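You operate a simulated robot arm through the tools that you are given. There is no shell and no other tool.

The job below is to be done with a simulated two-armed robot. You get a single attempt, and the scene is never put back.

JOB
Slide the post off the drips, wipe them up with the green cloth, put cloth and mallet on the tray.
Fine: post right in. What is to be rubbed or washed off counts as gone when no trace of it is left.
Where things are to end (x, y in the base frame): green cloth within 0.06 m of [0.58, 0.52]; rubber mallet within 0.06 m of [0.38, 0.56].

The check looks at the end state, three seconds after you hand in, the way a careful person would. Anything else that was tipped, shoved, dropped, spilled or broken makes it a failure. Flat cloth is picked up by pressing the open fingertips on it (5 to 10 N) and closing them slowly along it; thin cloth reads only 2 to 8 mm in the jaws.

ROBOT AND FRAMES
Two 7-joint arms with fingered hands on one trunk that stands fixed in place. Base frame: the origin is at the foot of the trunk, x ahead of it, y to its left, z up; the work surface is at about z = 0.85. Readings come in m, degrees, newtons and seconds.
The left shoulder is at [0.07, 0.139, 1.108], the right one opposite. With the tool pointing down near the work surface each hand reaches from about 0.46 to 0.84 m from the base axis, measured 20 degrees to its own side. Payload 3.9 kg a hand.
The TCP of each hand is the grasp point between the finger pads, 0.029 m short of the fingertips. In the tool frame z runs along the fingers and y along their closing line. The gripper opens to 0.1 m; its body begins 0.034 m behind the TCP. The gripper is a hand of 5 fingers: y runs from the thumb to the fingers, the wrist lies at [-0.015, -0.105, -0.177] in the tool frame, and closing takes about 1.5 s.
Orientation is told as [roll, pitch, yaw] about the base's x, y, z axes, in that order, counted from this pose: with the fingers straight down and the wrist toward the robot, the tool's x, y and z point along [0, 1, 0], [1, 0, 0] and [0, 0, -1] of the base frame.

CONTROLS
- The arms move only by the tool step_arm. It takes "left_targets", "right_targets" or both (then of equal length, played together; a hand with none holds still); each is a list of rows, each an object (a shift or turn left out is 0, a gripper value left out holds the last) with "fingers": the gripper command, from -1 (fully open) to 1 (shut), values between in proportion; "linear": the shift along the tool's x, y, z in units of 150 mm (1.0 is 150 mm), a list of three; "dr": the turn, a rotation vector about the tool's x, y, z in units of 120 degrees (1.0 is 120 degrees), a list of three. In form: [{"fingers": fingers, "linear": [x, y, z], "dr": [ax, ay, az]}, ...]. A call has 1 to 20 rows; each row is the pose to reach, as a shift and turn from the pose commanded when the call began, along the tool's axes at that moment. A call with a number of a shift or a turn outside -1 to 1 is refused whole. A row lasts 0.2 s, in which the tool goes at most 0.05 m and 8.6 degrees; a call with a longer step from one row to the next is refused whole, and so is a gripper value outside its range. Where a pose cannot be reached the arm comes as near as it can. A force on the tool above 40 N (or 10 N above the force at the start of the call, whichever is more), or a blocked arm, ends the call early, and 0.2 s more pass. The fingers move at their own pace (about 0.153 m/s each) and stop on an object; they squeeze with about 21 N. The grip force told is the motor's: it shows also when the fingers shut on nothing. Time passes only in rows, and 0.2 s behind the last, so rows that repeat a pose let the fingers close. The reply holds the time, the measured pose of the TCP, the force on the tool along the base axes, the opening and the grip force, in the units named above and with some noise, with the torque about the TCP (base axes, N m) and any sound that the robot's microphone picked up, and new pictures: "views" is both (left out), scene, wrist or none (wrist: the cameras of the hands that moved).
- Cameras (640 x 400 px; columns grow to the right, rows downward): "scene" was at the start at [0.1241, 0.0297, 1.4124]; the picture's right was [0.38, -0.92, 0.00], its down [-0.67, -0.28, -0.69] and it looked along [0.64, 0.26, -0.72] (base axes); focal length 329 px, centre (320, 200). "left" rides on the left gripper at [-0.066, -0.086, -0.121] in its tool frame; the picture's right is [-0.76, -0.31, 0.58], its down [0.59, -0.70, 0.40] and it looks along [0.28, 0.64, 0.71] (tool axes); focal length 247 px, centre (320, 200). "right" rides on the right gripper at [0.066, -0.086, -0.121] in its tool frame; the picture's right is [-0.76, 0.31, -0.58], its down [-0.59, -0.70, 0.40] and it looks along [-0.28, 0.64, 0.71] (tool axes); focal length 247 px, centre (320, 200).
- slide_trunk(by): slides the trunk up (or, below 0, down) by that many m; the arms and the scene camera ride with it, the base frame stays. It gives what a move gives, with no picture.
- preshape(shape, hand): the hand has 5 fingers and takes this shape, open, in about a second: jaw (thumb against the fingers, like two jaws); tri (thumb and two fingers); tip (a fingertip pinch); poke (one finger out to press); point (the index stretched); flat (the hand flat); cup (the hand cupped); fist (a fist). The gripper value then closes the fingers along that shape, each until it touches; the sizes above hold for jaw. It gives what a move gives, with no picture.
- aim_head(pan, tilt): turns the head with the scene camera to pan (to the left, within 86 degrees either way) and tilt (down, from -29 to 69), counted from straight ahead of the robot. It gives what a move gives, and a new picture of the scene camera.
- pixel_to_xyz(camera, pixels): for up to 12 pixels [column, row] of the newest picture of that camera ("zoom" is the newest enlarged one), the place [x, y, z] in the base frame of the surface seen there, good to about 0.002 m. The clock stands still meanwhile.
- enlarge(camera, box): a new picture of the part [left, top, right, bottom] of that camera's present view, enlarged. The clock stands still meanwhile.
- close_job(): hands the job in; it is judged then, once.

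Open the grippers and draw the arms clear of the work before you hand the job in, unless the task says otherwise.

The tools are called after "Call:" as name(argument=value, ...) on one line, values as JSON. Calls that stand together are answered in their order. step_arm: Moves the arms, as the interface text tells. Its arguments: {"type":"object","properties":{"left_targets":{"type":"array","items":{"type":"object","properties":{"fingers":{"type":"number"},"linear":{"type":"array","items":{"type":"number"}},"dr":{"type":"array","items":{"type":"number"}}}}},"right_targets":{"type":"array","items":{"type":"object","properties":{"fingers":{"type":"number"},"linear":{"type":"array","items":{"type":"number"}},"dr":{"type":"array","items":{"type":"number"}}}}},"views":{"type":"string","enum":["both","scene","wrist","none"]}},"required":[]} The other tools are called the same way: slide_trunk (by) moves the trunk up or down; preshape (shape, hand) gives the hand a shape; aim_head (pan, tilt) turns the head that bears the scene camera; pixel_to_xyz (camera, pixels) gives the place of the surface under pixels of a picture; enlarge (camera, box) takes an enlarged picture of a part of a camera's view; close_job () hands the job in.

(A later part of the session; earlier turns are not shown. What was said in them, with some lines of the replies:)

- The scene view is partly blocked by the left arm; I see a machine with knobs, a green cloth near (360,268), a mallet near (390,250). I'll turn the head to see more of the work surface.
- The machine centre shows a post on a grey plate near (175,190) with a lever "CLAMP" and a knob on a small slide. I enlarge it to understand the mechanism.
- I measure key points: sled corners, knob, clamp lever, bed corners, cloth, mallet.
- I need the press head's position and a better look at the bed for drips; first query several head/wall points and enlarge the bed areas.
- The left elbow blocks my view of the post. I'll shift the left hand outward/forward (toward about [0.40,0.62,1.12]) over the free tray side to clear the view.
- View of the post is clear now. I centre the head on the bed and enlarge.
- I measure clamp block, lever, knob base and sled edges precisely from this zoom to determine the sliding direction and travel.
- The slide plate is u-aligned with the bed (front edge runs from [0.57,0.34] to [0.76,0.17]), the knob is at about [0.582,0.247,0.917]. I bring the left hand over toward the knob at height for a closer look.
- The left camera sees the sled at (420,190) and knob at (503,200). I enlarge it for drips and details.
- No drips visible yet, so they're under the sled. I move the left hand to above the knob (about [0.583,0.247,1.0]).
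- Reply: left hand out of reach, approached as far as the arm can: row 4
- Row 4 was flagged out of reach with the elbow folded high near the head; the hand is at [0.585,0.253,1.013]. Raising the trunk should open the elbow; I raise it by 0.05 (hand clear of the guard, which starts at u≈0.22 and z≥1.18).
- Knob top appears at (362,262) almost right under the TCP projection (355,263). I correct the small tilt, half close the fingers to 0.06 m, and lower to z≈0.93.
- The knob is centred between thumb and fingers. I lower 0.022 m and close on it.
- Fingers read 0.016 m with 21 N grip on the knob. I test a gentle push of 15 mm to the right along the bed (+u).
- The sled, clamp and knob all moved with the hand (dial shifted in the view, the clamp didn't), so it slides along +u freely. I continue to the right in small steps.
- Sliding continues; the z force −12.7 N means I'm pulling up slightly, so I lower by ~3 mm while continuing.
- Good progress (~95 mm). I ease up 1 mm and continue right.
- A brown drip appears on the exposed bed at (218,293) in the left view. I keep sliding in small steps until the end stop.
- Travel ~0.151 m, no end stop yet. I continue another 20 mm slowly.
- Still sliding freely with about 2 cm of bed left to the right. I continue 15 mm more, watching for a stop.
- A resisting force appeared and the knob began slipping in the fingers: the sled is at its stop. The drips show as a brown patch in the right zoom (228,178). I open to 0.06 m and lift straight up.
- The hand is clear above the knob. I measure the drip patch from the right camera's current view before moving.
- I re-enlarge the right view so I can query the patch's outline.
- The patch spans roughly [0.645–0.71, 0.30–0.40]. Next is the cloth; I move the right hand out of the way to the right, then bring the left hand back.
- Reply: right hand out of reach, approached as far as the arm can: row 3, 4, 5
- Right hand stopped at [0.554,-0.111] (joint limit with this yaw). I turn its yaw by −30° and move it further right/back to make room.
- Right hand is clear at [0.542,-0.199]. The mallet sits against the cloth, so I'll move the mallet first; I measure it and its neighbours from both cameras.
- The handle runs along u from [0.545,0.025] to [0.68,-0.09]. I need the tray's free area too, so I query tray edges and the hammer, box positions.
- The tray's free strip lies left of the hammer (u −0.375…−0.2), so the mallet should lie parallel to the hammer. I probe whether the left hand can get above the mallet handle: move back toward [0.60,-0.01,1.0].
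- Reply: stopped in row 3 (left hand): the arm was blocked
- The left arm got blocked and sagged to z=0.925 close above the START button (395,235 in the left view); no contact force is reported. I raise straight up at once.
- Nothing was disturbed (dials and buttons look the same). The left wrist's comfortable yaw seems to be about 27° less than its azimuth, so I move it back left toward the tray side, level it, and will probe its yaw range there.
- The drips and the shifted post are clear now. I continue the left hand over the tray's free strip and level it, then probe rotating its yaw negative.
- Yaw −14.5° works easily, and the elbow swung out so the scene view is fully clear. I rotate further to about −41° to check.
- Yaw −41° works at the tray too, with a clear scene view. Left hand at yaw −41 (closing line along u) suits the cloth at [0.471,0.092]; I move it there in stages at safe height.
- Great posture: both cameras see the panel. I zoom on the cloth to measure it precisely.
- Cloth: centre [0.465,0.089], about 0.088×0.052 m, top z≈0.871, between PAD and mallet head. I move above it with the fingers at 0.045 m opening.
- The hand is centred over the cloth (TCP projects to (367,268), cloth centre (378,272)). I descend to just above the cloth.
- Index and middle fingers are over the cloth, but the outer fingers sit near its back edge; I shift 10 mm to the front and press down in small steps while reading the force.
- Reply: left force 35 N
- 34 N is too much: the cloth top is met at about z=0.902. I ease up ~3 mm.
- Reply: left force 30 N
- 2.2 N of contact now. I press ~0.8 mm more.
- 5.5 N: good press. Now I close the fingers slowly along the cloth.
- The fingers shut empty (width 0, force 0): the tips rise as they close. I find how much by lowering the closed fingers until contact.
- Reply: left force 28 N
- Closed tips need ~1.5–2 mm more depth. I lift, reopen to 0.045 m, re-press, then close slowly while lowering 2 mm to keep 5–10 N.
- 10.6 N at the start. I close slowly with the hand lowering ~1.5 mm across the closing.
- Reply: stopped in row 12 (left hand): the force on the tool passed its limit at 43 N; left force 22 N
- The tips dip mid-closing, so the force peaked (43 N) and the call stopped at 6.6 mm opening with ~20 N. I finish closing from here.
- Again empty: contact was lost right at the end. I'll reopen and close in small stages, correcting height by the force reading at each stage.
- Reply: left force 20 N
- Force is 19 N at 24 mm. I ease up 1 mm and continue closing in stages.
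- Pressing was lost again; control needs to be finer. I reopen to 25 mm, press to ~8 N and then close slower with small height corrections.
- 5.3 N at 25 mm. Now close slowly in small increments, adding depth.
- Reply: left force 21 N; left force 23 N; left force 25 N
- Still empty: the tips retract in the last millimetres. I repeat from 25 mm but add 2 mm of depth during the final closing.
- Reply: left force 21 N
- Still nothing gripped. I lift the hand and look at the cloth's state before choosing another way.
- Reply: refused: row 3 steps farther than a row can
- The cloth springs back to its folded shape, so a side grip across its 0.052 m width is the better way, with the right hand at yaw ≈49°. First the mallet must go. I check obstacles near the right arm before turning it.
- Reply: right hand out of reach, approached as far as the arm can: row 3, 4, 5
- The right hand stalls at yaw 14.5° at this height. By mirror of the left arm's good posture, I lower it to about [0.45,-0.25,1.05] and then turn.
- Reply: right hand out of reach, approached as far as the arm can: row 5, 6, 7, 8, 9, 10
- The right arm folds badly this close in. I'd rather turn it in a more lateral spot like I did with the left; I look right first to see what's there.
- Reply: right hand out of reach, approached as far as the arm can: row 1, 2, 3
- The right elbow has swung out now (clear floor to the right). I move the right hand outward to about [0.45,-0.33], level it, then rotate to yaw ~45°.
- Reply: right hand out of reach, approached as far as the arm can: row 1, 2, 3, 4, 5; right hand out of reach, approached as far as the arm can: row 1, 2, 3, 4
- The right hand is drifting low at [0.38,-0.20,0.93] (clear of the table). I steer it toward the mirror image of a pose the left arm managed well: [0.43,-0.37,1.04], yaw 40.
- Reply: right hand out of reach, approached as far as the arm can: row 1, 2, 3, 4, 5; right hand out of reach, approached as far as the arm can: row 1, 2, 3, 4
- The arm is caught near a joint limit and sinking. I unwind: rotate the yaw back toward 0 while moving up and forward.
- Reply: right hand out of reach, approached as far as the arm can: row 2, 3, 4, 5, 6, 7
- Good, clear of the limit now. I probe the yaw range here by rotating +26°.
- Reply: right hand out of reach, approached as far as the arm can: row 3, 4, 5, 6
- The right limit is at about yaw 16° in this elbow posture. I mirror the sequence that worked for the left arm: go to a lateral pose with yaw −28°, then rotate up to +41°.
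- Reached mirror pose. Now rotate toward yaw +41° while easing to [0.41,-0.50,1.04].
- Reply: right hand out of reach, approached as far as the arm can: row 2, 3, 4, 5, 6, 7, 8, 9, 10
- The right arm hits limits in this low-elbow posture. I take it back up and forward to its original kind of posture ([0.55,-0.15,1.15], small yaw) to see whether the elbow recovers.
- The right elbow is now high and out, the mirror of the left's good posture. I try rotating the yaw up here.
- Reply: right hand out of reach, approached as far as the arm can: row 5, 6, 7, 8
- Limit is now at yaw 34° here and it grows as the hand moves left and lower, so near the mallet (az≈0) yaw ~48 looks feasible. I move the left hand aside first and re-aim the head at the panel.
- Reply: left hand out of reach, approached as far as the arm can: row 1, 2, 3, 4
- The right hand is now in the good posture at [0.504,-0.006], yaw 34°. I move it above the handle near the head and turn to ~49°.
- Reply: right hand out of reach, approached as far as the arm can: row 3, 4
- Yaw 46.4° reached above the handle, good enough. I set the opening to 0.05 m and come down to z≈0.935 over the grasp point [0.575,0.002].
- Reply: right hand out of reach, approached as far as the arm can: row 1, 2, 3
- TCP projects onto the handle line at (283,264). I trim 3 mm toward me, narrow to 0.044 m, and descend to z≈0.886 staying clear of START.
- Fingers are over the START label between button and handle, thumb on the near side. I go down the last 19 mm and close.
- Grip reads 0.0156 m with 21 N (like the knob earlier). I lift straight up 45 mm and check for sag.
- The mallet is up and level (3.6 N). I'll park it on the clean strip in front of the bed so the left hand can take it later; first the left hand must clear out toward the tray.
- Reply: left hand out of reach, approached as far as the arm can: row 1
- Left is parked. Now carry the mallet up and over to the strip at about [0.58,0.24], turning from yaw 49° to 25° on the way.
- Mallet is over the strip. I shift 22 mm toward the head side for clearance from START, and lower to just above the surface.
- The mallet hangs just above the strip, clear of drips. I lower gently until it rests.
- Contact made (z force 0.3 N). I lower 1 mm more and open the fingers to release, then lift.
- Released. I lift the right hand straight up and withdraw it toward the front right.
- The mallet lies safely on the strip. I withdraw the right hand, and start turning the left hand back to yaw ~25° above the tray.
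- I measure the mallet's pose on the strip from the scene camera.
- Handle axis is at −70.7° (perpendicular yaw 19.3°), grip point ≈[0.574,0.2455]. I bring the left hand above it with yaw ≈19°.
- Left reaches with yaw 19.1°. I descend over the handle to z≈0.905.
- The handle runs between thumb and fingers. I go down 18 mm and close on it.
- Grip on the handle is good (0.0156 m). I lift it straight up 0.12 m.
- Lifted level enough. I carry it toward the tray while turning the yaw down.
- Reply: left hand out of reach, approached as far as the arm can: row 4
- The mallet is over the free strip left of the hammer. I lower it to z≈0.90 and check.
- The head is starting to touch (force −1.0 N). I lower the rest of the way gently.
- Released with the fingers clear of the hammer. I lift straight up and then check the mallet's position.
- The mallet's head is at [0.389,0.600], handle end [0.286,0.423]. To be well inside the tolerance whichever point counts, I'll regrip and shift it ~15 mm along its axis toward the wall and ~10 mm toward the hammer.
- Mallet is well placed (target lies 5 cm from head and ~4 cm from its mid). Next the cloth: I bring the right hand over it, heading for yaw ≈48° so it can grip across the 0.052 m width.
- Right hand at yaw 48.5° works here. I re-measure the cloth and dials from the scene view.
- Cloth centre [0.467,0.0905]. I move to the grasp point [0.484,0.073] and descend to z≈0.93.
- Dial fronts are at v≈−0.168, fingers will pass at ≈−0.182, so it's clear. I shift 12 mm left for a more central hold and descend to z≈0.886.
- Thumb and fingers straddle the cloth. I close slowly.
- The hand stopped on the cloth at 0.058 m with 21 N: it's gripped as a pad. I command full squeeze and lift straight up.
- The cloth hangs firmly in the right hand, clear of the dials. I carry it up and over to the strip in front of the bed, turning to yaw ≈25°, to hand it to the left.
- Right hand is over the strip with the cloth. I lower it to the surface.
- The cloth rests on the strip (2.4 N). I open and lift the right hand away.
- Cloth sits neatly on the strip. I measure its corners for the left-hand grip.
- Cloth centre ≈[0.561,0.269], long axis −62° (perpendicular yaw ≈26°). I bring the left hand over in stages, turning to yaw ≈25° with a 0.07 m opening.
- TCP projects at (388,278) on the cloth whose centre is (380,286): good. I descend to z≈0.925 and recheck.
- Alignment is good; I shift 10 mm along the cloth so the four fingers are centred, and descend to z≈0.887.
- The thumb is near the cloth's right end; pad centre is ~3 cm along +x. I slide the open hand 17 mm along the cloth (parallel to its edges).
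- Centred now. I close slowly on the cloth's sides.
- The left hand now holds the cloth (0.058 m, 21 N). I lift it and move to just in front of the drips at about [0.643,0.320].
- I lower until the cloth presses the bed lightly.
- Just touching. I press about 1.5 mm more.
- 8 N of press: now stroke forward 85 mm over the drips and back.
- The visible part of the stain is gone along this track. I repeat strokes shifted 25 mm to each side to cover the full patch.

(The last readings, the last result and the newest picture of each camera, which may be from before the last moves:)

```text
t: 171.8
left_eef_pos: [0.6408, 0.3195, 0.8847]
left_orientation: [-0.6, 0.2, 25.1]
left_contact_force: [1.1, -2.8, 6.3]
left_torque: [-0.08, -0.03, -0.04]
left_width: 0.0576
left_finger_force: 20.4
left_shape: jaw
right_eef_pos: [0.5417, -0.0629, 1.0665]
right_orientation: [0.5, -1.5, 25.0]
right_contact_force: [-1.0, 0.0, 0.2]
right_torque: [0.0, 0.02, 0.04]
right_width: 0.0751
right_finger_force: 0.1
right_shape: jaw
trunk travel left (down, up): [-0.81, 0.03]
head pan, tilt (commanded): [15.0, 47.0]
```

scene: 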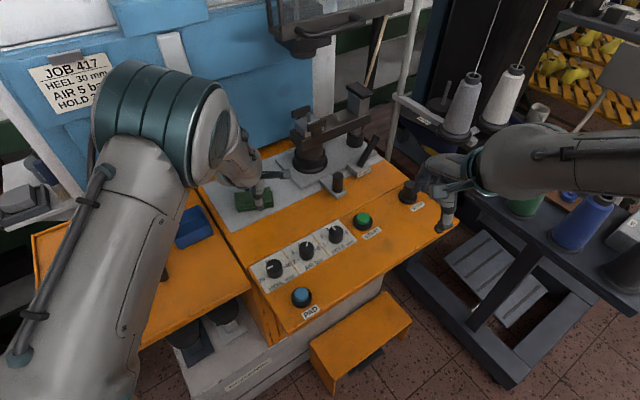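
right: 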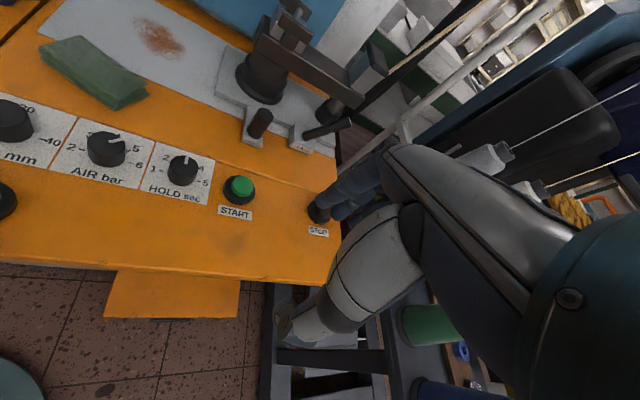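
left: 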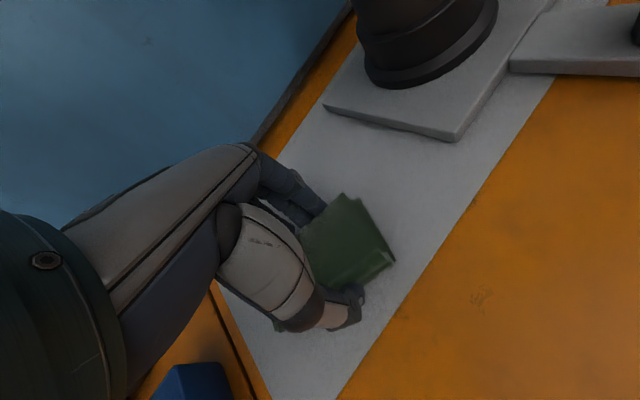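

I lift the cloth well clear toward the tray side and inspect the bed with both the scene and right cameras.

Call:
step_arm(left_targets=[{"linear": [0, 0, -0.2]}, {"linear": [0, 0, -0.45]}, {"linear": [0.1, -0.15, -0.7]}, {"linear": [0.3, -0.35, -0.85]}, {"linear": [0.5, -0.55, -0.9]}, {"linear": [0.7, -0.7, -0.9]}], views="both")

Call:
enlarge(camera="scene", box=[200, 130, 340, 240])

Call:
enlarge(camera="right", box=[20, 0, 300, 130])

```text
t: 173.2
left_eef_pos: [0.4996, 0.3702, 1.017]
left_orientation: [-0.6, 0.4, 25.0]
left_contact_force: [0.0, 0.1, -1.2]
left_torque: [-0.02, -0.02, 0.03]
left_width: 0.0577
left_finger_force: 20.8
left_shape: jaw
right_eef_pos: [0.5409, -0.0623, 1.066]
right_orientation: [0.7, -1.5, 24.9]
right_contact_force: [0.3, -0.2, -0.2]
right_torque: [0.0, -0.02, -0.01]
right_width: 0.0746
right_finger_force: 0.1
right_shape: jaw
trunk travel left (down, up): [-0.81, 0.03]
head pan, tilt (commanded): [15.0, 47.0]
```

scene: 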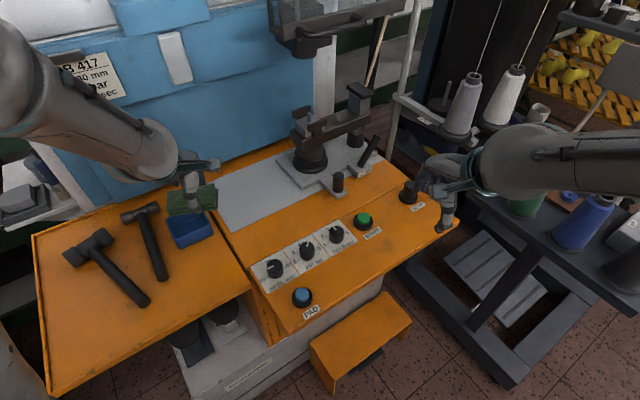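
left: 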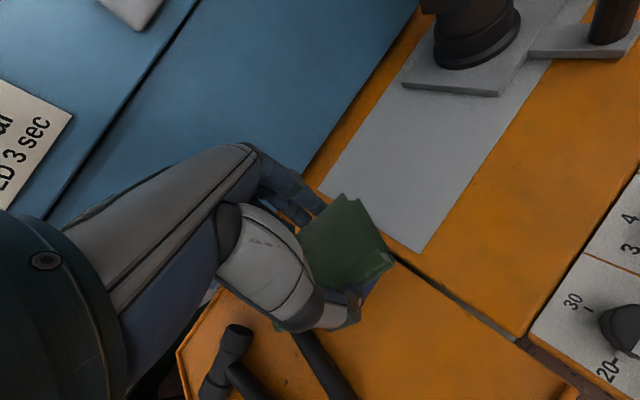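

```text
3.64 times, centred on (270, 185) of scene
```

zoom: 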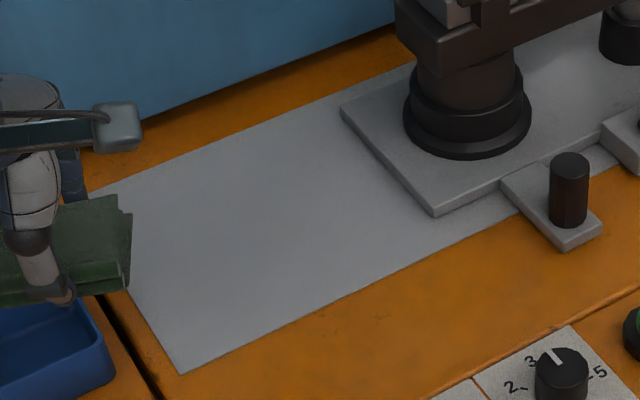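

```text
2.29 times, centred on (160, 65) of right
```

zoom: 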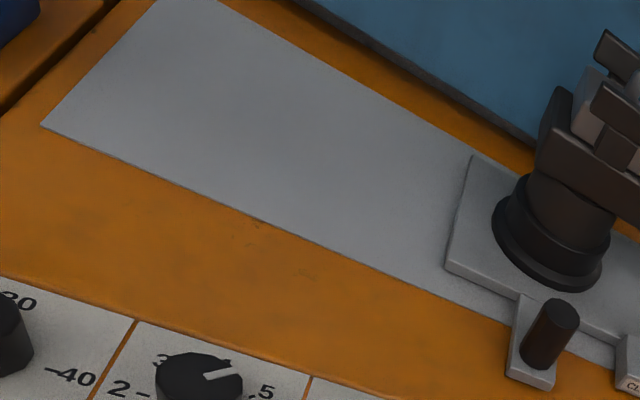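

The bed looks clean. I zoom in strongly to look for faint traces.

Call:
enlarge(camera="right", box=[70, 0, 190, 75])

Call:
enlarge(camera="scene", box=[215, 155, 305, 215])

Call:
enlarge(camera="left", box=[320, 40, 520, 260])

```text
5.33 times, centred on (130, 38) of right
```

zoom: 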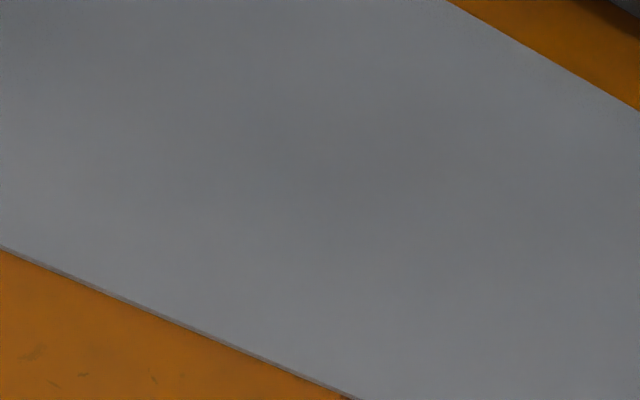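

```text
6.67 times, centred on (260, 185) of scene
```

zoom: 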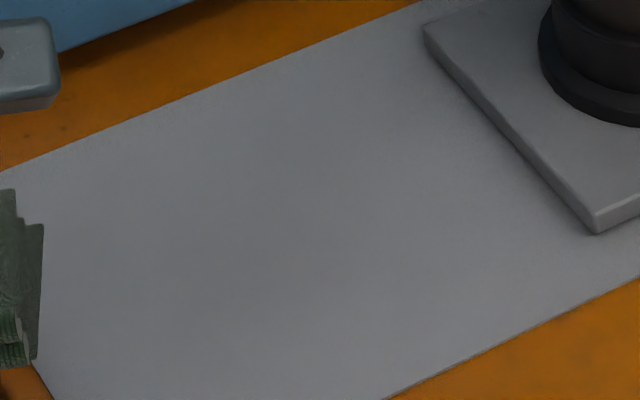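

```text
1.82 times, centred on (420, 150) of left
```

zoom: 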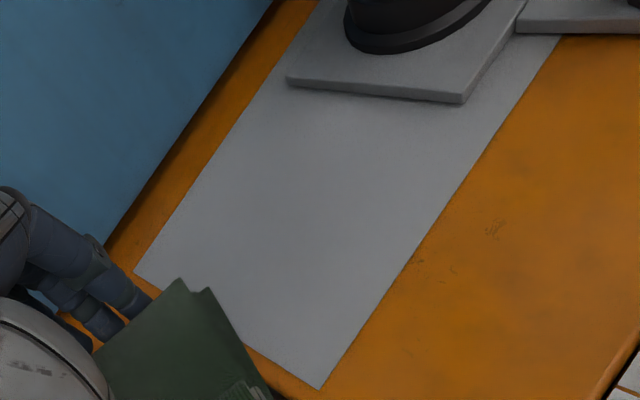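

No trace left. Now for the cloth's place: I measure the blue box, hammer head and wall around [0.58,0.52] more precisely.

Call:
aim_head(pan=42, tilt=44)

Call:
enlarge(camera="scene", box=[200, 100, 400, 230])

```text
t: 174.1
left_eef_pos: [0.5015, 0.3705, 1.0169]
left_orientation: [-0.5, 0.4, 25.2]
left_contact_force: [0.2, -0.5, -0.1]
left_torque: [0.01, 0.0, -0.02]
left_width: 0.0579
left_finger_force: 21.1
left_shape: jaw
right_eef_pos: [0.5418, -0.0626, 1.0659]
right_orientation: [0.6, -1.5, 25.0]
right_contact_force: [0.3, 0.5, 0.5]
right_torque: [0.03, -0.02, -0.03]
right_width: 0.075
right_finger_force: 0.1
right_shape: jaw
trunk travel left (down, up): [-0.81, 0.03]
head pan, tilt (commanded): [42.0, 44.0]
```

scene: 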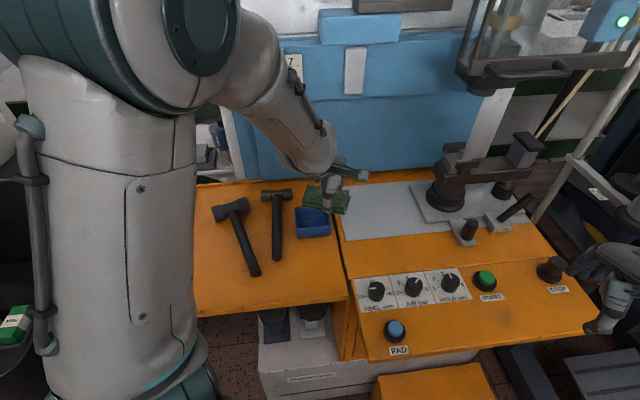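

```text
3.08 times, centred on (300, 165) of scene
```

zoom: 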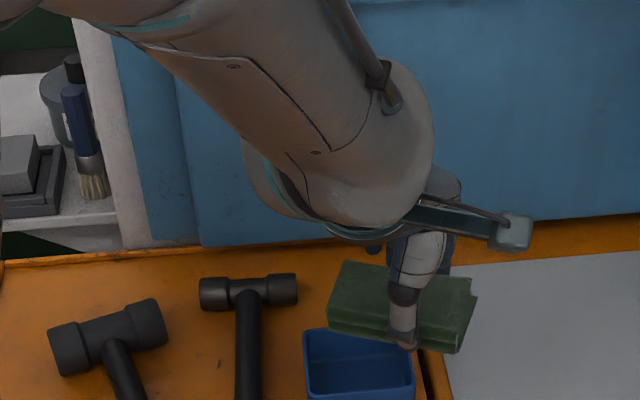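

The box's back rim is at v≈0.095, hammer head ends at u≈−0.127, wall v≈0.21; I'll set the cloth lengthwise along v with its centre near [0.583,0.497]. First rotate the hand to yaw −41° here at height.

Call:
step_arm(left_targets=[{"linear": [0.02, 0, -0.05], "dr": [0, 0, 0.065]}, {"linear": [0.05, 0.02, -0.1], "dr": [0, 0, 0.13]}, {"linear": [0.1, 0.04, -0.1], "dr": [0, 0, 0.195]}, {"linear": [0.15, 0.06, -0.1], "dr": [0, 0, 0.26]}, {"linear": [0.2, 0.08, -0.1], "dr": [0, 0, 0.325]}, {"linear": [0.25, 0.1, -0.1], "dr": [0, 0, 0.39]}, {"linear": [0.3, 0.1, -0.1], "dr": [0, 0, 0.455]}, {"linear": [0.3, 0.1, -0.1], "dr": [0, 0, 0.51]}, {"linear": [0.3, 0.1, -0.1], "dr": [0, 0, 0.55]}, {"linear": [0.3, 0.1, -0.1], "dr": [0, 0, 0.55]}], views="both")

```text
t: 176.3
left_eef_pos: [0.4974, 0.4184, 1.0331]
left_orientation: [-0.5, -0.2, -41.0]
left_contact_force: [0.3, -0.2, -0.3]
left_torque: [0.01, 0.0, 0.01]
left_width: 0.0576
left_finger_force: 21.2
left_shape: jaw
right_eef_pos: [0.5415, -0.0626, 1.0663]
right_orientation: [0.6, -1.5, 25.0]
right_contact_force: [-1.2, 0.6, 1.4]
right_torque: [0.01, -0.04, 0.01]
right_width: 0.0746
right_finger_force: 0.0
right_shape: jaw
trunk travel left (down, up): [-0.81, 0.03]
head pan, tilt (commanded): [42.0, 44.0]
```

scene: 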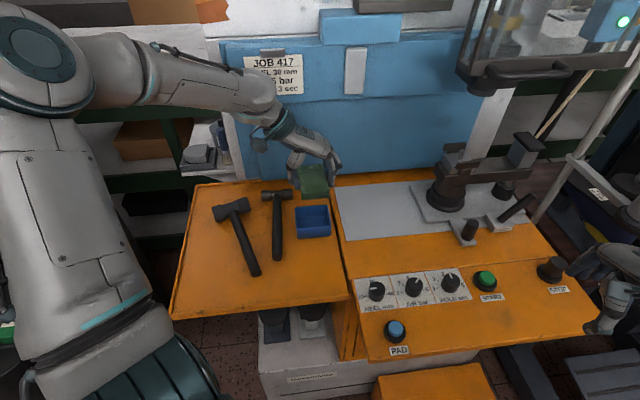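
left: 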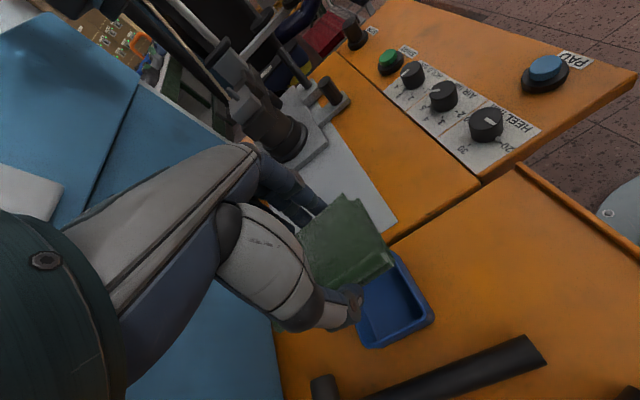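

Clear view now. I measure the landing area once more.

Call:
enlarge(camera="scene", box=[230, 150, 380, 250])

```text
4.00 times, centred on (305, 200) of scene
```

zoom: 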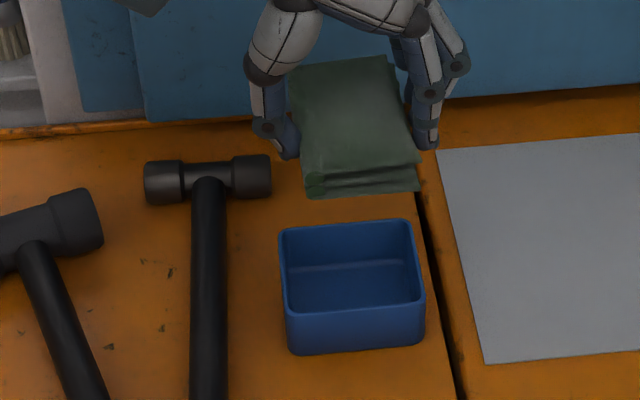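

Call:
pixel_to_xyz(camera="zoom", pixels=[[283, 230], [412, 222], [265, 175], [270, 195], [250, 122], [420, 200], [340, 205], [360, 180], [310, 185], [420, 185], [470, 95], [438, 300]])

```text
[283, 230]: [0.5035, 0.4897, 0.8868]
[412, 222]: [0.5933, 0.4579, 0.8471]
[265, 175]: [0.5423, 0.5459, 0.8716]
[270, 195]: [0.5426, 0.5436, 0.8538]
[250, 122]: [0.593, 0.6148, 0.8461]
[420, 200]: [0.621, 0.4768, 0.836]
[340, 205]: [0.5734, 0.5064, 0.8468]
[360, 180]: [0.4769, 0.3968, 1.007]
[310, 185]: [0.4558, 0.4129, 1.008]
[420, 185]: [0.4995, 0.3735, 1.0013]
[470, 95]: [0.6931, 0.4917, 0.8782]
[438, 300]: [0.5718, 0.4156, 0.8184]
```

Landing area confirmed (tray reaches v≈0.245, gap at u≈−0.02). I move over it to TCP [0.578,0.496] and then descend.

Call:
step_arm(left_targets=[{"linear": [0.2, 0.02, 0]}, {"linear": [0.4, 0.04, 0]}, {"linear": [0.6, 0.06, 0]}, {"linear": [0.743, 0.067, 0]}, {"linear": [0.743, 0.067, 0]}], views="both")

Call:
enlarge(camera="scene", box=[230, 100, 400, 250])

```text
t: 177.5
left_eef_pos: [0.569, 0.4911, 1.0356]
left_orientation: [-0.4, -0.3, -40.8]
left_contact_force: [-0.1, -0.7, 0.1]
left_torque: [0.0, 0.02, -0.01]
left_width: 0.058
left_finger_force: 21.2
left_shape: jaw
right_eef_pos: [0.536, -0.0677, 1.0697]
right_orientation: [0.8, -2.0, 25.0]
right_contact_force: [0.3, 0.4, 0.4]
right_torque: [-0.01, -0.01, 0.02]
right_width: 0.0748
right_finger_force: 0.1
right_shape: jaw
trunk travel left (down, up): [-0.81, 0.03]
head pan, tilt (commanded): [42.0, 44.0]
```

scene: 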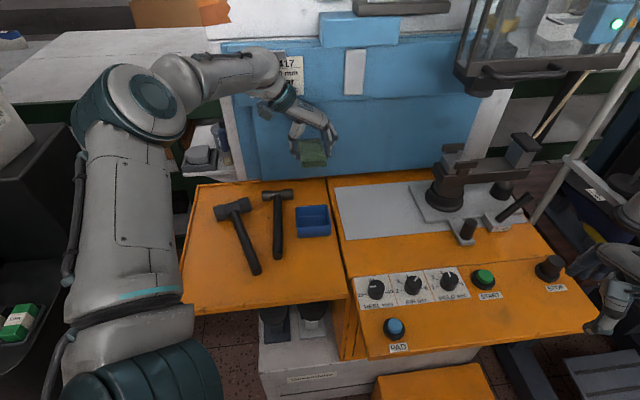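
left: 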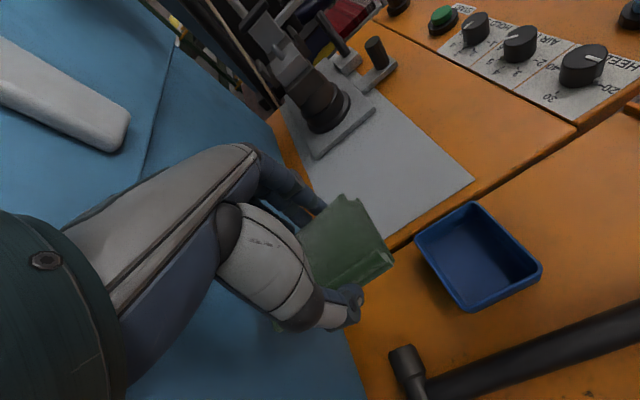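

```text
2.67 times, centred on (315, 175) of scene
```

zoom: 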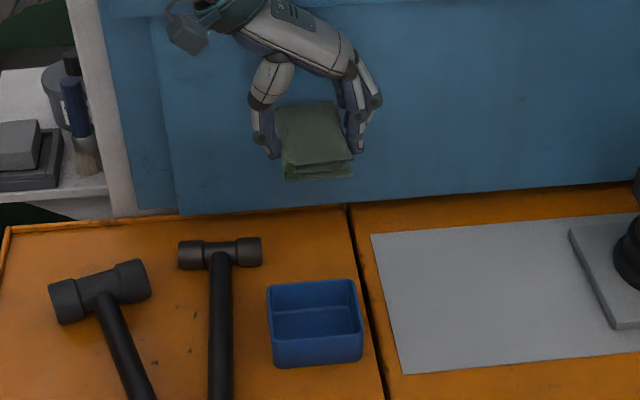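

I trim 5 mm toward the wall and 6 mm away from the hammer, and lower to z≈0.91.

Call:
step_arm(left_targets=[{"linear": [0.035, 0.04, 0.1]}, {"linear": [0.035, 0.04, 0.3]}, {"linear": [0.035, 0.04, 0.5]}, {"linear": [0.035, 0.04, 0.7]}, {"linear": [0.035, 0.04, 0.83]}, {"linear": [0.035, 0.04, 0.83]}], views="both")

Call:
enlarge(camera="scene", box=[230, 100, 400, 250])

Call:
enlarge(camera="left", box=[220, 120, 480, 400])

```text
t: 178.9
left_eef_pos: [0.5846, 0.4955, 0.907]
left_orientation: [-0.6, -0.3, -40.7]
left_contact_force: [0.3, -0.1, -1.1]
left_torque: [-0.05, -0.01, -0.02]
left_width: 0.0579
left_finger_force: 21.1
left_shape: jaw
right_eef_pos: [0.543, -0.0631, 1.0653]
right_orientation: [0.6, -1.4, 25.0]
right_contact_force: [0.3, -0.2, -0.8]
right_torque: [-0.03, 0.01, -0.02]
right_width: 0.0751
right_finger_force: 0.1
right_shape: jaw
trunk travel left (down, up): [-0.81, 0.03]
head pan, tilt (commanded): [42.0, 44.0]
```

scene: 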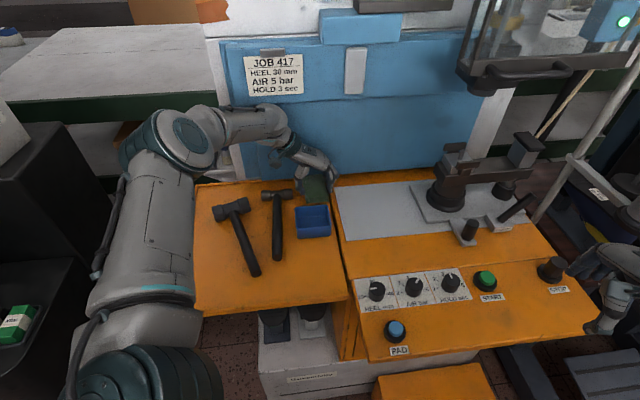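
left: 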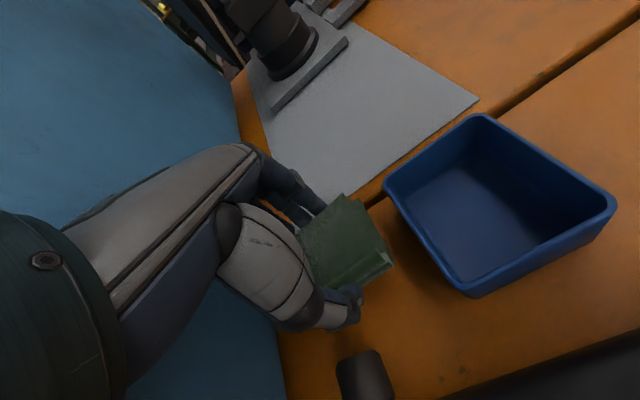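

```text
2.67 times, centred on (315, 175) of scene
```

zoom: 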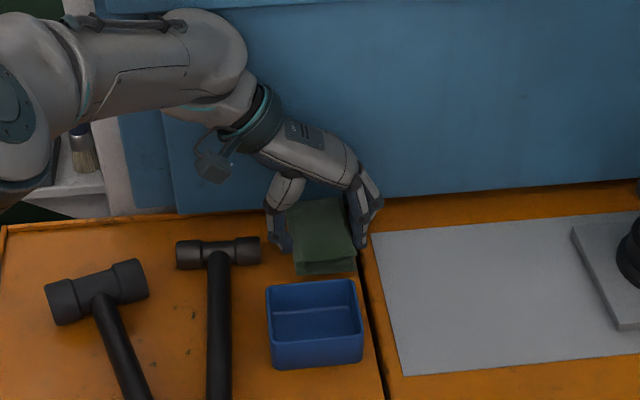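

```text
1.43 times, centred on (350, 260) of left
```

zoom: 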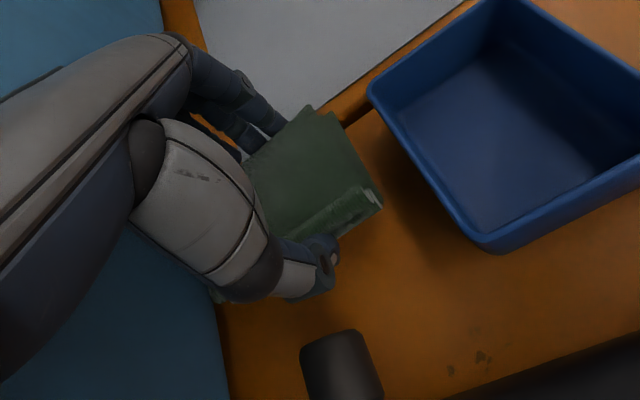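

Cloth is above the right spot (centre ≈[0.592,0.505]). I shift 4 mm toward the hammer side to keep the fingers off the table edge and lower to just touching.

Call:
step_arm(left_targets=[{"linear": [0, -0.03, 0.04]}, {"linear": [0, -0.03, 0.09]}, {"linear": [0, -0.03, 0.13]}, {"linear": [0, -0.03, 0.145]}, {"linear": [0, -0.03, 0.145]}], views="none")

```text
t: 180.1
left_eef_pos: [0.5826, 0.4991, 0.8846]
left_orientation: [-0.5, -0.3, -40.8]
left_contact_force: [0.1, -0.3, -0.2]
left_torque: [-0.01, 0.01, 0.02]
left_width: 0.0576
left_finger_force: 20.6
left_shape: jaw
right_eef_pos: [0.5423, -0.0636, 1.0644]
right_orientation: [0.5, -1.4, 24.9]
right_contact_force: [0.4, -0.7, -0.4]
right_torque: [0.03, -0.01, -0.02]
right_width: 0.0752
right_finger_force: 0.1
right_shape: jaw
trunk travel left (down, up): [-0.81, 0.03]
head pan, tilt (commanded): [42.0, 44.0]
```

Call:
step_arm(left_targets=[{"linear": [0, 0, 0.01]}, {"linear": [0, 0, 0.017]}, {"linear": [0, 0, 0.017]}], views="none")

```text
t: 180.9
left_eef_pos: [0.5815, 0.4979, 0.8826]
left_orientation: [-0.5, -0.3, -40.8]
left_contact_force: [-0.1, -0.9, 0.0]
left_torque: [-0.01, 0.02, 0.0]
left_width: 0.0579
left_finger_force: 20.8
left_shape: jaw
right_eef_pos: [0.5422, -0.0642, 1.066]
right_orientation: [0.7, -1.4, 25.0]
right_contact_force: [0.4, 0.5, -0.1]
right_torque: [0.0, -0.01, 0.03]
right_width: 0.0748
right_finger_force: 0.0
right_shape: jaw
trunk travel left (down, up): [-0.81, 0.03]
head pan, tilt (commanded): [42.0, 44.0]
```

Nearly at the surface (2 mm). I open gently to release the cloth, then lift straight up.

Call:
step_arm(left_targets=[{"linear": [0, 0, 0.005], "fingers": 0.0}, {"linear": [0, 0, 0.005], "fingers": -0.2}, {"linear": [0, 0, 0.005], "fingers": -0.32}, {"linear": [0, 0, 0.005], "fingers": -0.32}, {"linear": [0, 0, -0.05], "fingers": -0.32}, {"linear": [0, 0, -0.15], "fingers": -0.32}, {"linear": [0, 0, -0.3], "fingers": -0.32}, {"linear": [0, 0, -0.5], "fingers": -0.32}, {"linear": [0, 0, -0.75], "fingers": -0.32}], views="both")

Call:
enlarge(camera="scene", box=[190, 120, 380, 290])

```text
t: 183.1
left_eef_pos: [0.5593, 0.481, 0.9672]
left_orientation: [-4.8, 1.3, -42.2]
left_contact_force: [-0.1, 0.6, 0.8]
left_torque: [-0.02, -0.03, -0.04]
left_width: 0.0663
left_finger_force: 0.0
left_shape: jaw
right_eef_pos: [0.5376, -0.066, 1.0702]
right_orientation: [0.6, -1.7, 25.1]
right_contact_force: [0.4, 0.6, 0.3]
right_torque: [0.02, 0.01, -0.02]
right_width: 0.0748
right_finger_force: 0.0
right_shape: jaw
trunk travel left (down, up): [-0.81, 0.03]
head pan, tilt (commanded): [42.0, 44.0]
stopped in row 9 (left hand): the arm was blocked; the commanded pose is now the measured one
```

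scene: 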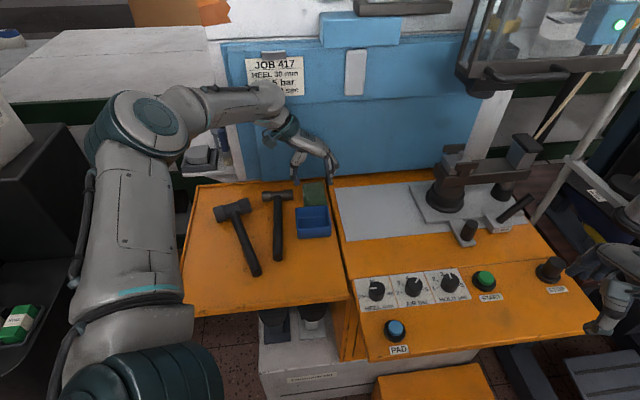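
left: 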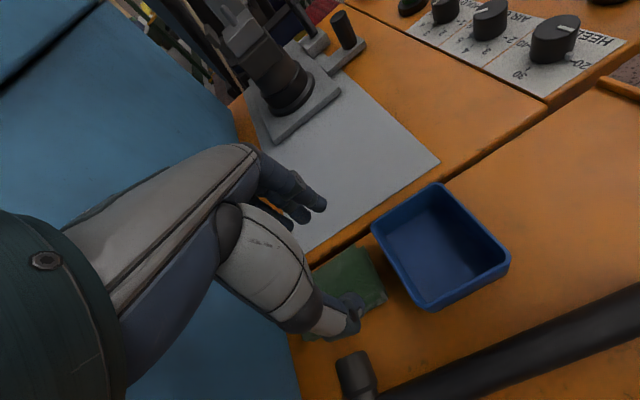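

```text
2.35 times, centred on (285, 205) of scene
```

zoom: 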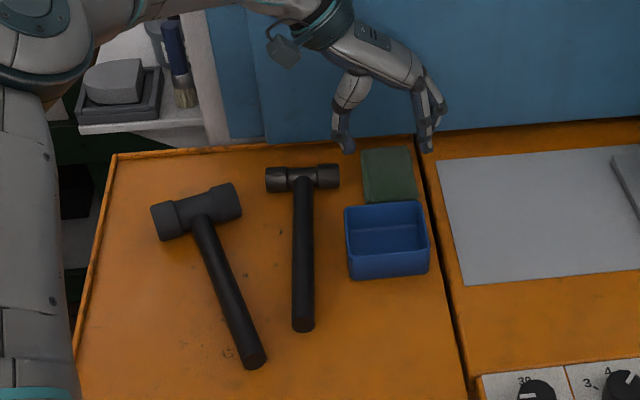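

The cloth lies behind the box, touching nothing. The arm reported a block at z=0.967; I check where the forearm is relative to the wall and shelf before moving on.

Call:
pixel_to_xyz(camera="scene", pixels=[[150, 110], [220, 100], [260, 100], [285, 130], [310, 145], [90, 200], [60, 300], [205, 155], [225, 145], [300, 165], [330, 165], [280, 105]])

Call:
enlarge(camera="scene", box=[60, 60, 340, 240])

```text
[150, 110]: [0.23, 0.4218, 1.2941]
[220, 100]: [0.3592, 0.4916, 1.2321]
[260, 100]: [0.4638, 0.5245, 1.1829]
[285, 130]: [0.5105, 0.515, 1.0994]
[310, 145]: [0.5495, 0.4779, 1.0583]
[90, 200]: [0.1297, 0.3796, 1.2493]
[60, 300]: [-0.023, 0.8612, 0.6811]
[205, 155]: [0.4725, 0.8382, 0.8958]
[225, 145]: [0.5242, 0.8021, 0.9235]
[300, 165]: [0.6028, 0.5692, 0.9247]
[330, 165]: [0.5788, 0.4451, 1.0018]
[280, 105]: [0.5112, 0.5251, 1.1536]
```

```text
2.22 times, centred on (200, 150) of scene
```

zoom: 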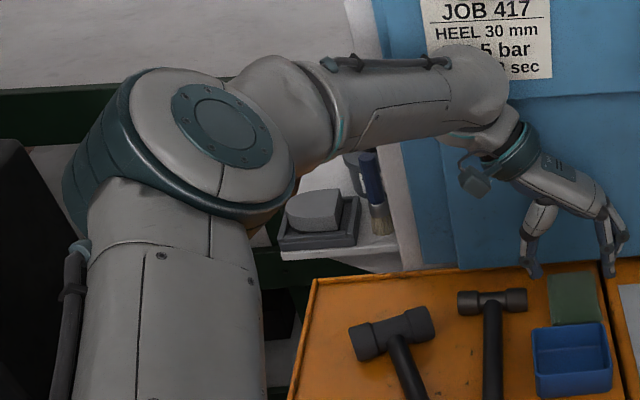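

The wrist seems to be near the blue panel, so I retreat away from the wall (−v) at this height, over the box with 5 cm clearance, before lifting.

Call:
step_arm(left_targets=[{"linear": [-0.15, 0, 0]}, {"linear": [-0.35, 0, -0.03]}, {"linear": [-0.55, 0, -0.1]}, {"linear": [-0.75, 0, -0.2]}, {"linear": [-0.75, 0, -0.2]}], views="both")

Call:
enlarge(camera="scene", box=[190, 120, 380, 290])

```text
t: 184.3
left_eef_pos: [0.4913, 0.4011, 1.0015]
left_orientation: [-4.6, 1.3, -42.4]
left_contact_force: [0.5, 1.2, 0.0]
left_torque: [0.0, 0.01, 0.05]
left_width: 0.0659
left_finger_force: 0.1
left_shape: jaw
right_eef_pos: [0.5424, -0.0626, 1.0652]
right_orientation: [0.6, -1.4, 24.9]
right_contact_force: [0.4, -0.8, 0.5]
right_torque: [-0.05, 0.02, -0.02]
right_width: 0.075
right_finger_force: 0.0
right_shape: jaw
trunk travel left (down, up): [-0.81, 0.03]
head pan, tilt (commanded): [42.0, 44.0]
```

scene: 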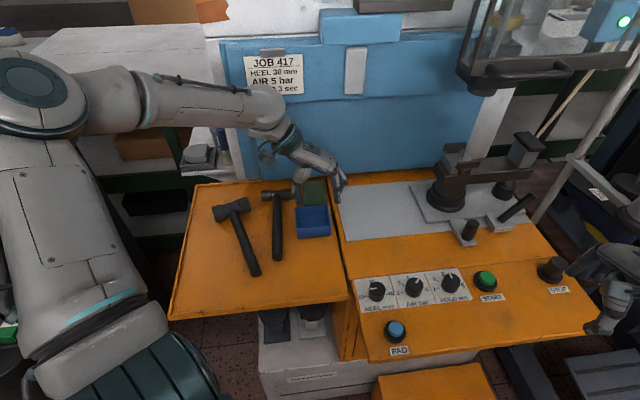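
left: 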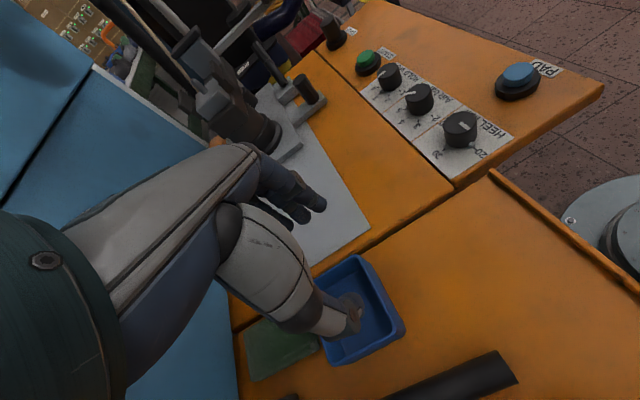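

```text
2.35 times, centred on (285, 205) of scene
```

zoom: 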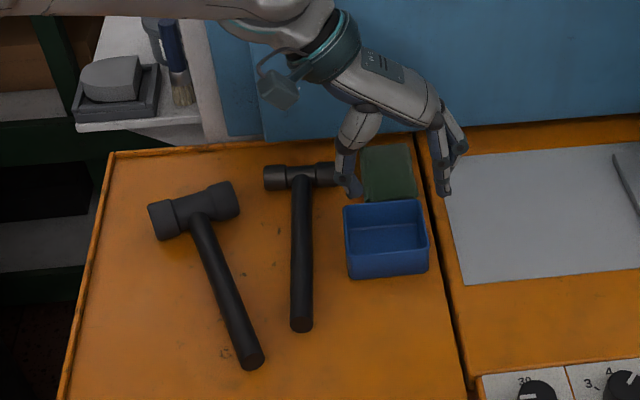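

Free again. I level and raise the left hand a bit, then verify the cloth's position.

Call:
step_arm(left_targets=[{"linear": [-0.1, -0.1, -0.15], "dr": [0.009, 0.018, 0]}, {"linear": [-0.2, -0.2, -0.3], "dr": [0.018, 0.036, 0]}, {"linear": [-0.25, -0.4, -0.4], "dr": [0.018, 0.036, 0]}, {"linear": [-0.25, -0.6, -0.45], "dr": [0.018, 0.036, 0]}, {"linear": [-0.25, -0.6, -0.45], "dr": [0.018, 0.036, 0]}], views="scene")

Call:
enlarge(camera="scene", box=[240, 150, 370, 250])

```text
t: 185.5
left_eef_pos: [0.4041, 0.4365, 1.0755]
left_orientation: [-0.3, 3.5, -42.4]
left_contact_force: [-0.2, -0.1, 0.8]
left_torque: [-0.05, 0.03, 0.01]
left_width: 0.066
left_finger_force: 0.1
left_shape: jaw
right_eef_pos: [0.5437, -0.0643, 1.0656]
right_orientation: [0.7, -1.4, 25.2]
right_contact_force: [0.3, -0.8, 0.0]
right_torque: [0.0, 0.01, 0.03]
right_width: 0.0746
right_finger_force: 0.0
right_shape: jaw
trunk travel left (down, up): [-0.81, 0.03]
head pan, tilt (commanded): [42.0, 44.0]
```

scene: 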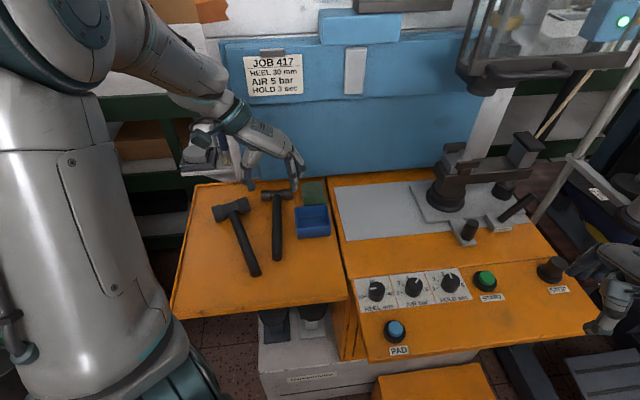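

```text
4.00 times, centred on (305, 200) of scene
```

zoom: 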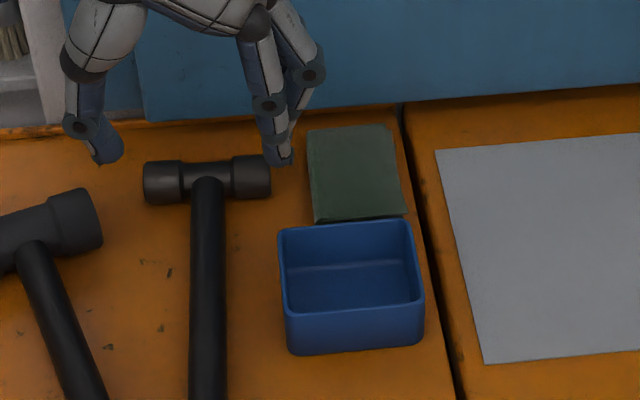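

Call:
pixel_to_xyz(camera="zoom", pixels=[[312, 132], [390, 128], [402, 210], [318, 215], [357, 172], [283, 228], [410, 222], [268, 175]])

Call:
aim_head(pan=10, tilt=40)

Call:
enlarge(camera="scene", box=[220, 90, 460, 240])

```text
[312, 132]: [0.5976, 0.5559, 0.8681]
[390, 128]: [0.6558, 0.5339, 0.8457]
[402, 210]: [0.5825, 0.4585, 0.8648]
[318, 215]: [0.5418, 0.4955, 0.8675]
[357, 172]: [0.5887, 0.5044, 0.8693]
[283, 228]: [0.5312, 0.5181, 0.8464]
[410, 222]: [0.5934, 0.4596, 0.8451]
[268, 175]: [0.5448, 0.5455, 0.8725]
```

```text
t: 186.5
left_eef_pos: [0.4035, 0.4375, 1.0757]
left_orientation: [-0.2, 3.6, -42.5]
left_contact_force: [-0.7, -0.7, -0.3]
left_torque: [0.02, 0.03, -0.02]
left_width: 0.0661
left_finger_force: 0.0
left_shape: jaw
right_eef_pos: [0.542, -0.0623, 1.0657]
right_orientation: [0.7, -1.5, 25.0]
right_contact_force: [-0.5, 0.9, 0.0]
right_torque: [-0.04, 0.01, 0.02]
right_width: 0.0748
right_finger_force: 0.1
right_shape: jaw
trunk travel left (down, up): [-0.81, 0.03]
head pan, tilt (commanded): [10.0, 40.0]
```

scene: 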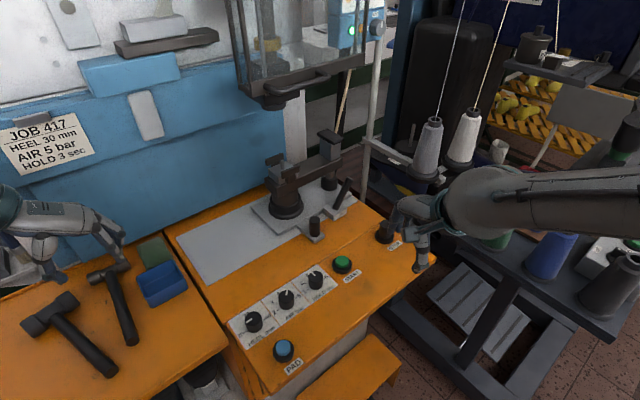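

```text
2.67 times, centred on (340, 165) of scene
```

zoom: 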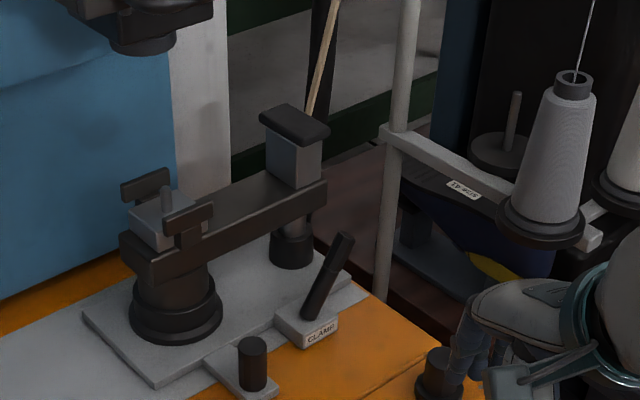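

Cloth centre is [0.589,0.504], 18 mm from its target; sled travel measures ≈0.181 m (end stop). I look over the bed and panel once more in zoom.

Call:
enlarge(camera="scene", box=[165, 170, 305, 290])

Call:
enlarge(camera="scene", box=[210, 230, 410, 390])

Call:
enlarge(camera="scene", box=[0, 190, 240, 400])

```text
3.33 times, centred on (235, 230) of scene
```

zoom: 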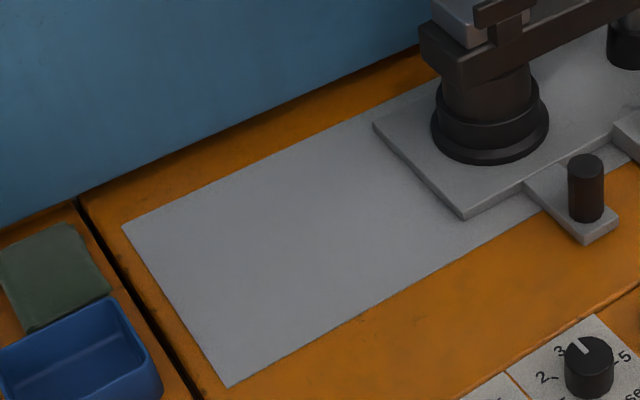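

```text
2.50 times, centred on (310, 310) of scene
```

zoom: 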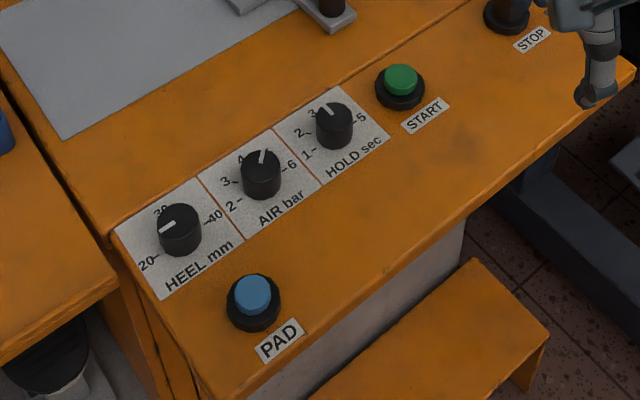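

```text
1.90 times, centred on (120, 295) of scene
```

zoom: 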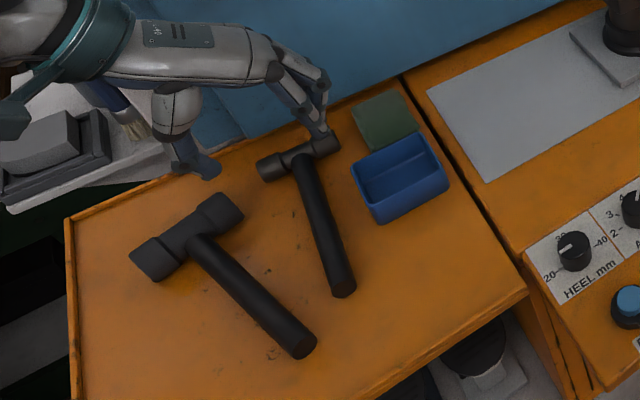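

Everything is in order: bed clean, dials and buttons unchanged, cloth and mallet placed. I open both grippers and draw both arms clear.

Call:
step_arm(left_targets=[{"linear": [0, -0.05, -0.1], "fingers": -0.6}, {"linear": [0, -0.1, -0.2], "fingers": -1}, {"linear": [0, -0.2, -0.3], "fingers": -1}, {"linear": [0, -0.3, -0.35], "fingers": -1}, {"linear": [0, -0.3, -0.35], "fingers": -1}], right_targets=[{"linear": [-0.2, -0.12, -0.1], "dr": [0, 0, 0.05], "fingers": -0.8}, {"linear": [-0.4, -0.25, -0.2], "dr": [0, 0, 0.1], "fingers": -1}, {"linear": [-0.6, -0.4, -0.3], "dr": [0, 0, 0.15], "fingers": -1}, {"linear": [-0.78, -0.5, -0.4], "dr": [0, 0, 0.2], "fingers": -1}, {"linear": [-0.78, -0.5, -0.4], "dr": [0, 0, 0.2], "fingers": -1}], views="both")

```text
t: 187.7
left_eef_pos: [0.3724, 0.4682, 1.1294]
left_orientation: [-0.3, 3.4, -42.4]
left_contact_force: [0.2, -0.2, 0.4]
left_torque: [-0.01, 0.0, 0.02]
left_width: 0.0997
left_finger_force: 0.0
left_shape: jaw
right_eef_pos: [0.5234, -0.2013, 1.1221]
right_orientation: [1.0, -1.0, 1.0]
right_contact_force: [-0.2, 0.6, -0.2]
right_torque: [-0.01, 0.02, -0.02]
right_width: 0.1001
right_finger_force: 0.0
right_shape: jaw
trunk travel left (down, up): [-0.81, 0.03]
head pan, tilt (commanded): [10.0, 40.0]
```

scene: 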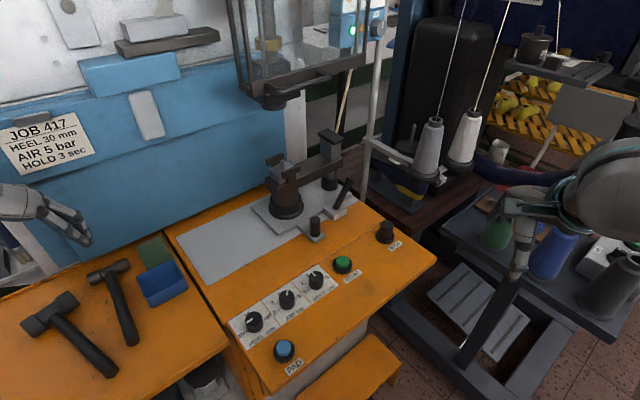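
right: 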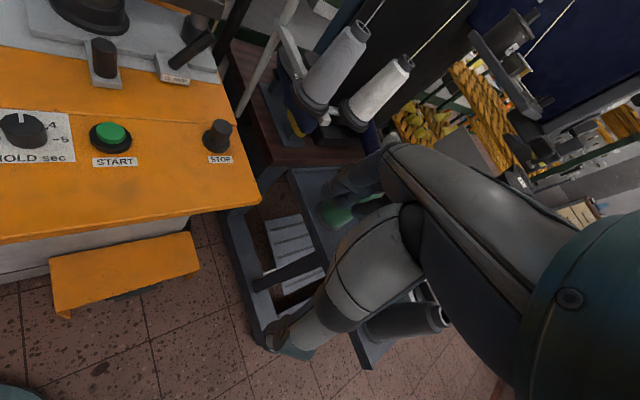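
left: 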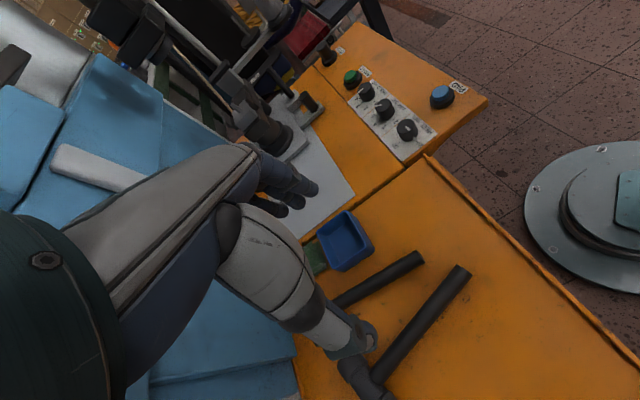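

Both arms are clear with grippers open, the bed is clean, the post is at its stop, and cloth and mallet are on the tray at their places. I hand in the job.

Call:
close_job()

```text
The job is handed in.
```

The job is handed in: the drips are wiped up, and the cloth and mallet are on the tray.

- **Post:** slid right in, about 0.18 m. It met resistance there and the knob began to slip in my grip, so I took that as the end stop. I did not push it again afterwards.
- **Drips:** wiped with the green cloth. Close-up views from both wrist cameras and the scene camera showed no trace left on the bed.
- **Green cloth:** its centre is at about [0.589, 0.504], 18 mm from its target.
- **Mallet:** its head is at about [0.395, 0.609] and its handle end at [0.312, 0.418]. The target is 5 cm from the head and about 4 cm from the mallet's midpoint. Only a check at the middle of the handle could fall just outside, at about 63 mm.

**Near misses:** the left arm sagged to just above the START button once, with no contact force reading. Its wrist probably touched the blue wall panel while it lifted away from the cloth.

The dials, buttons, hammer and blue box look unchanged in the last pictures. Both grippers are open and the arms are clear of the work.
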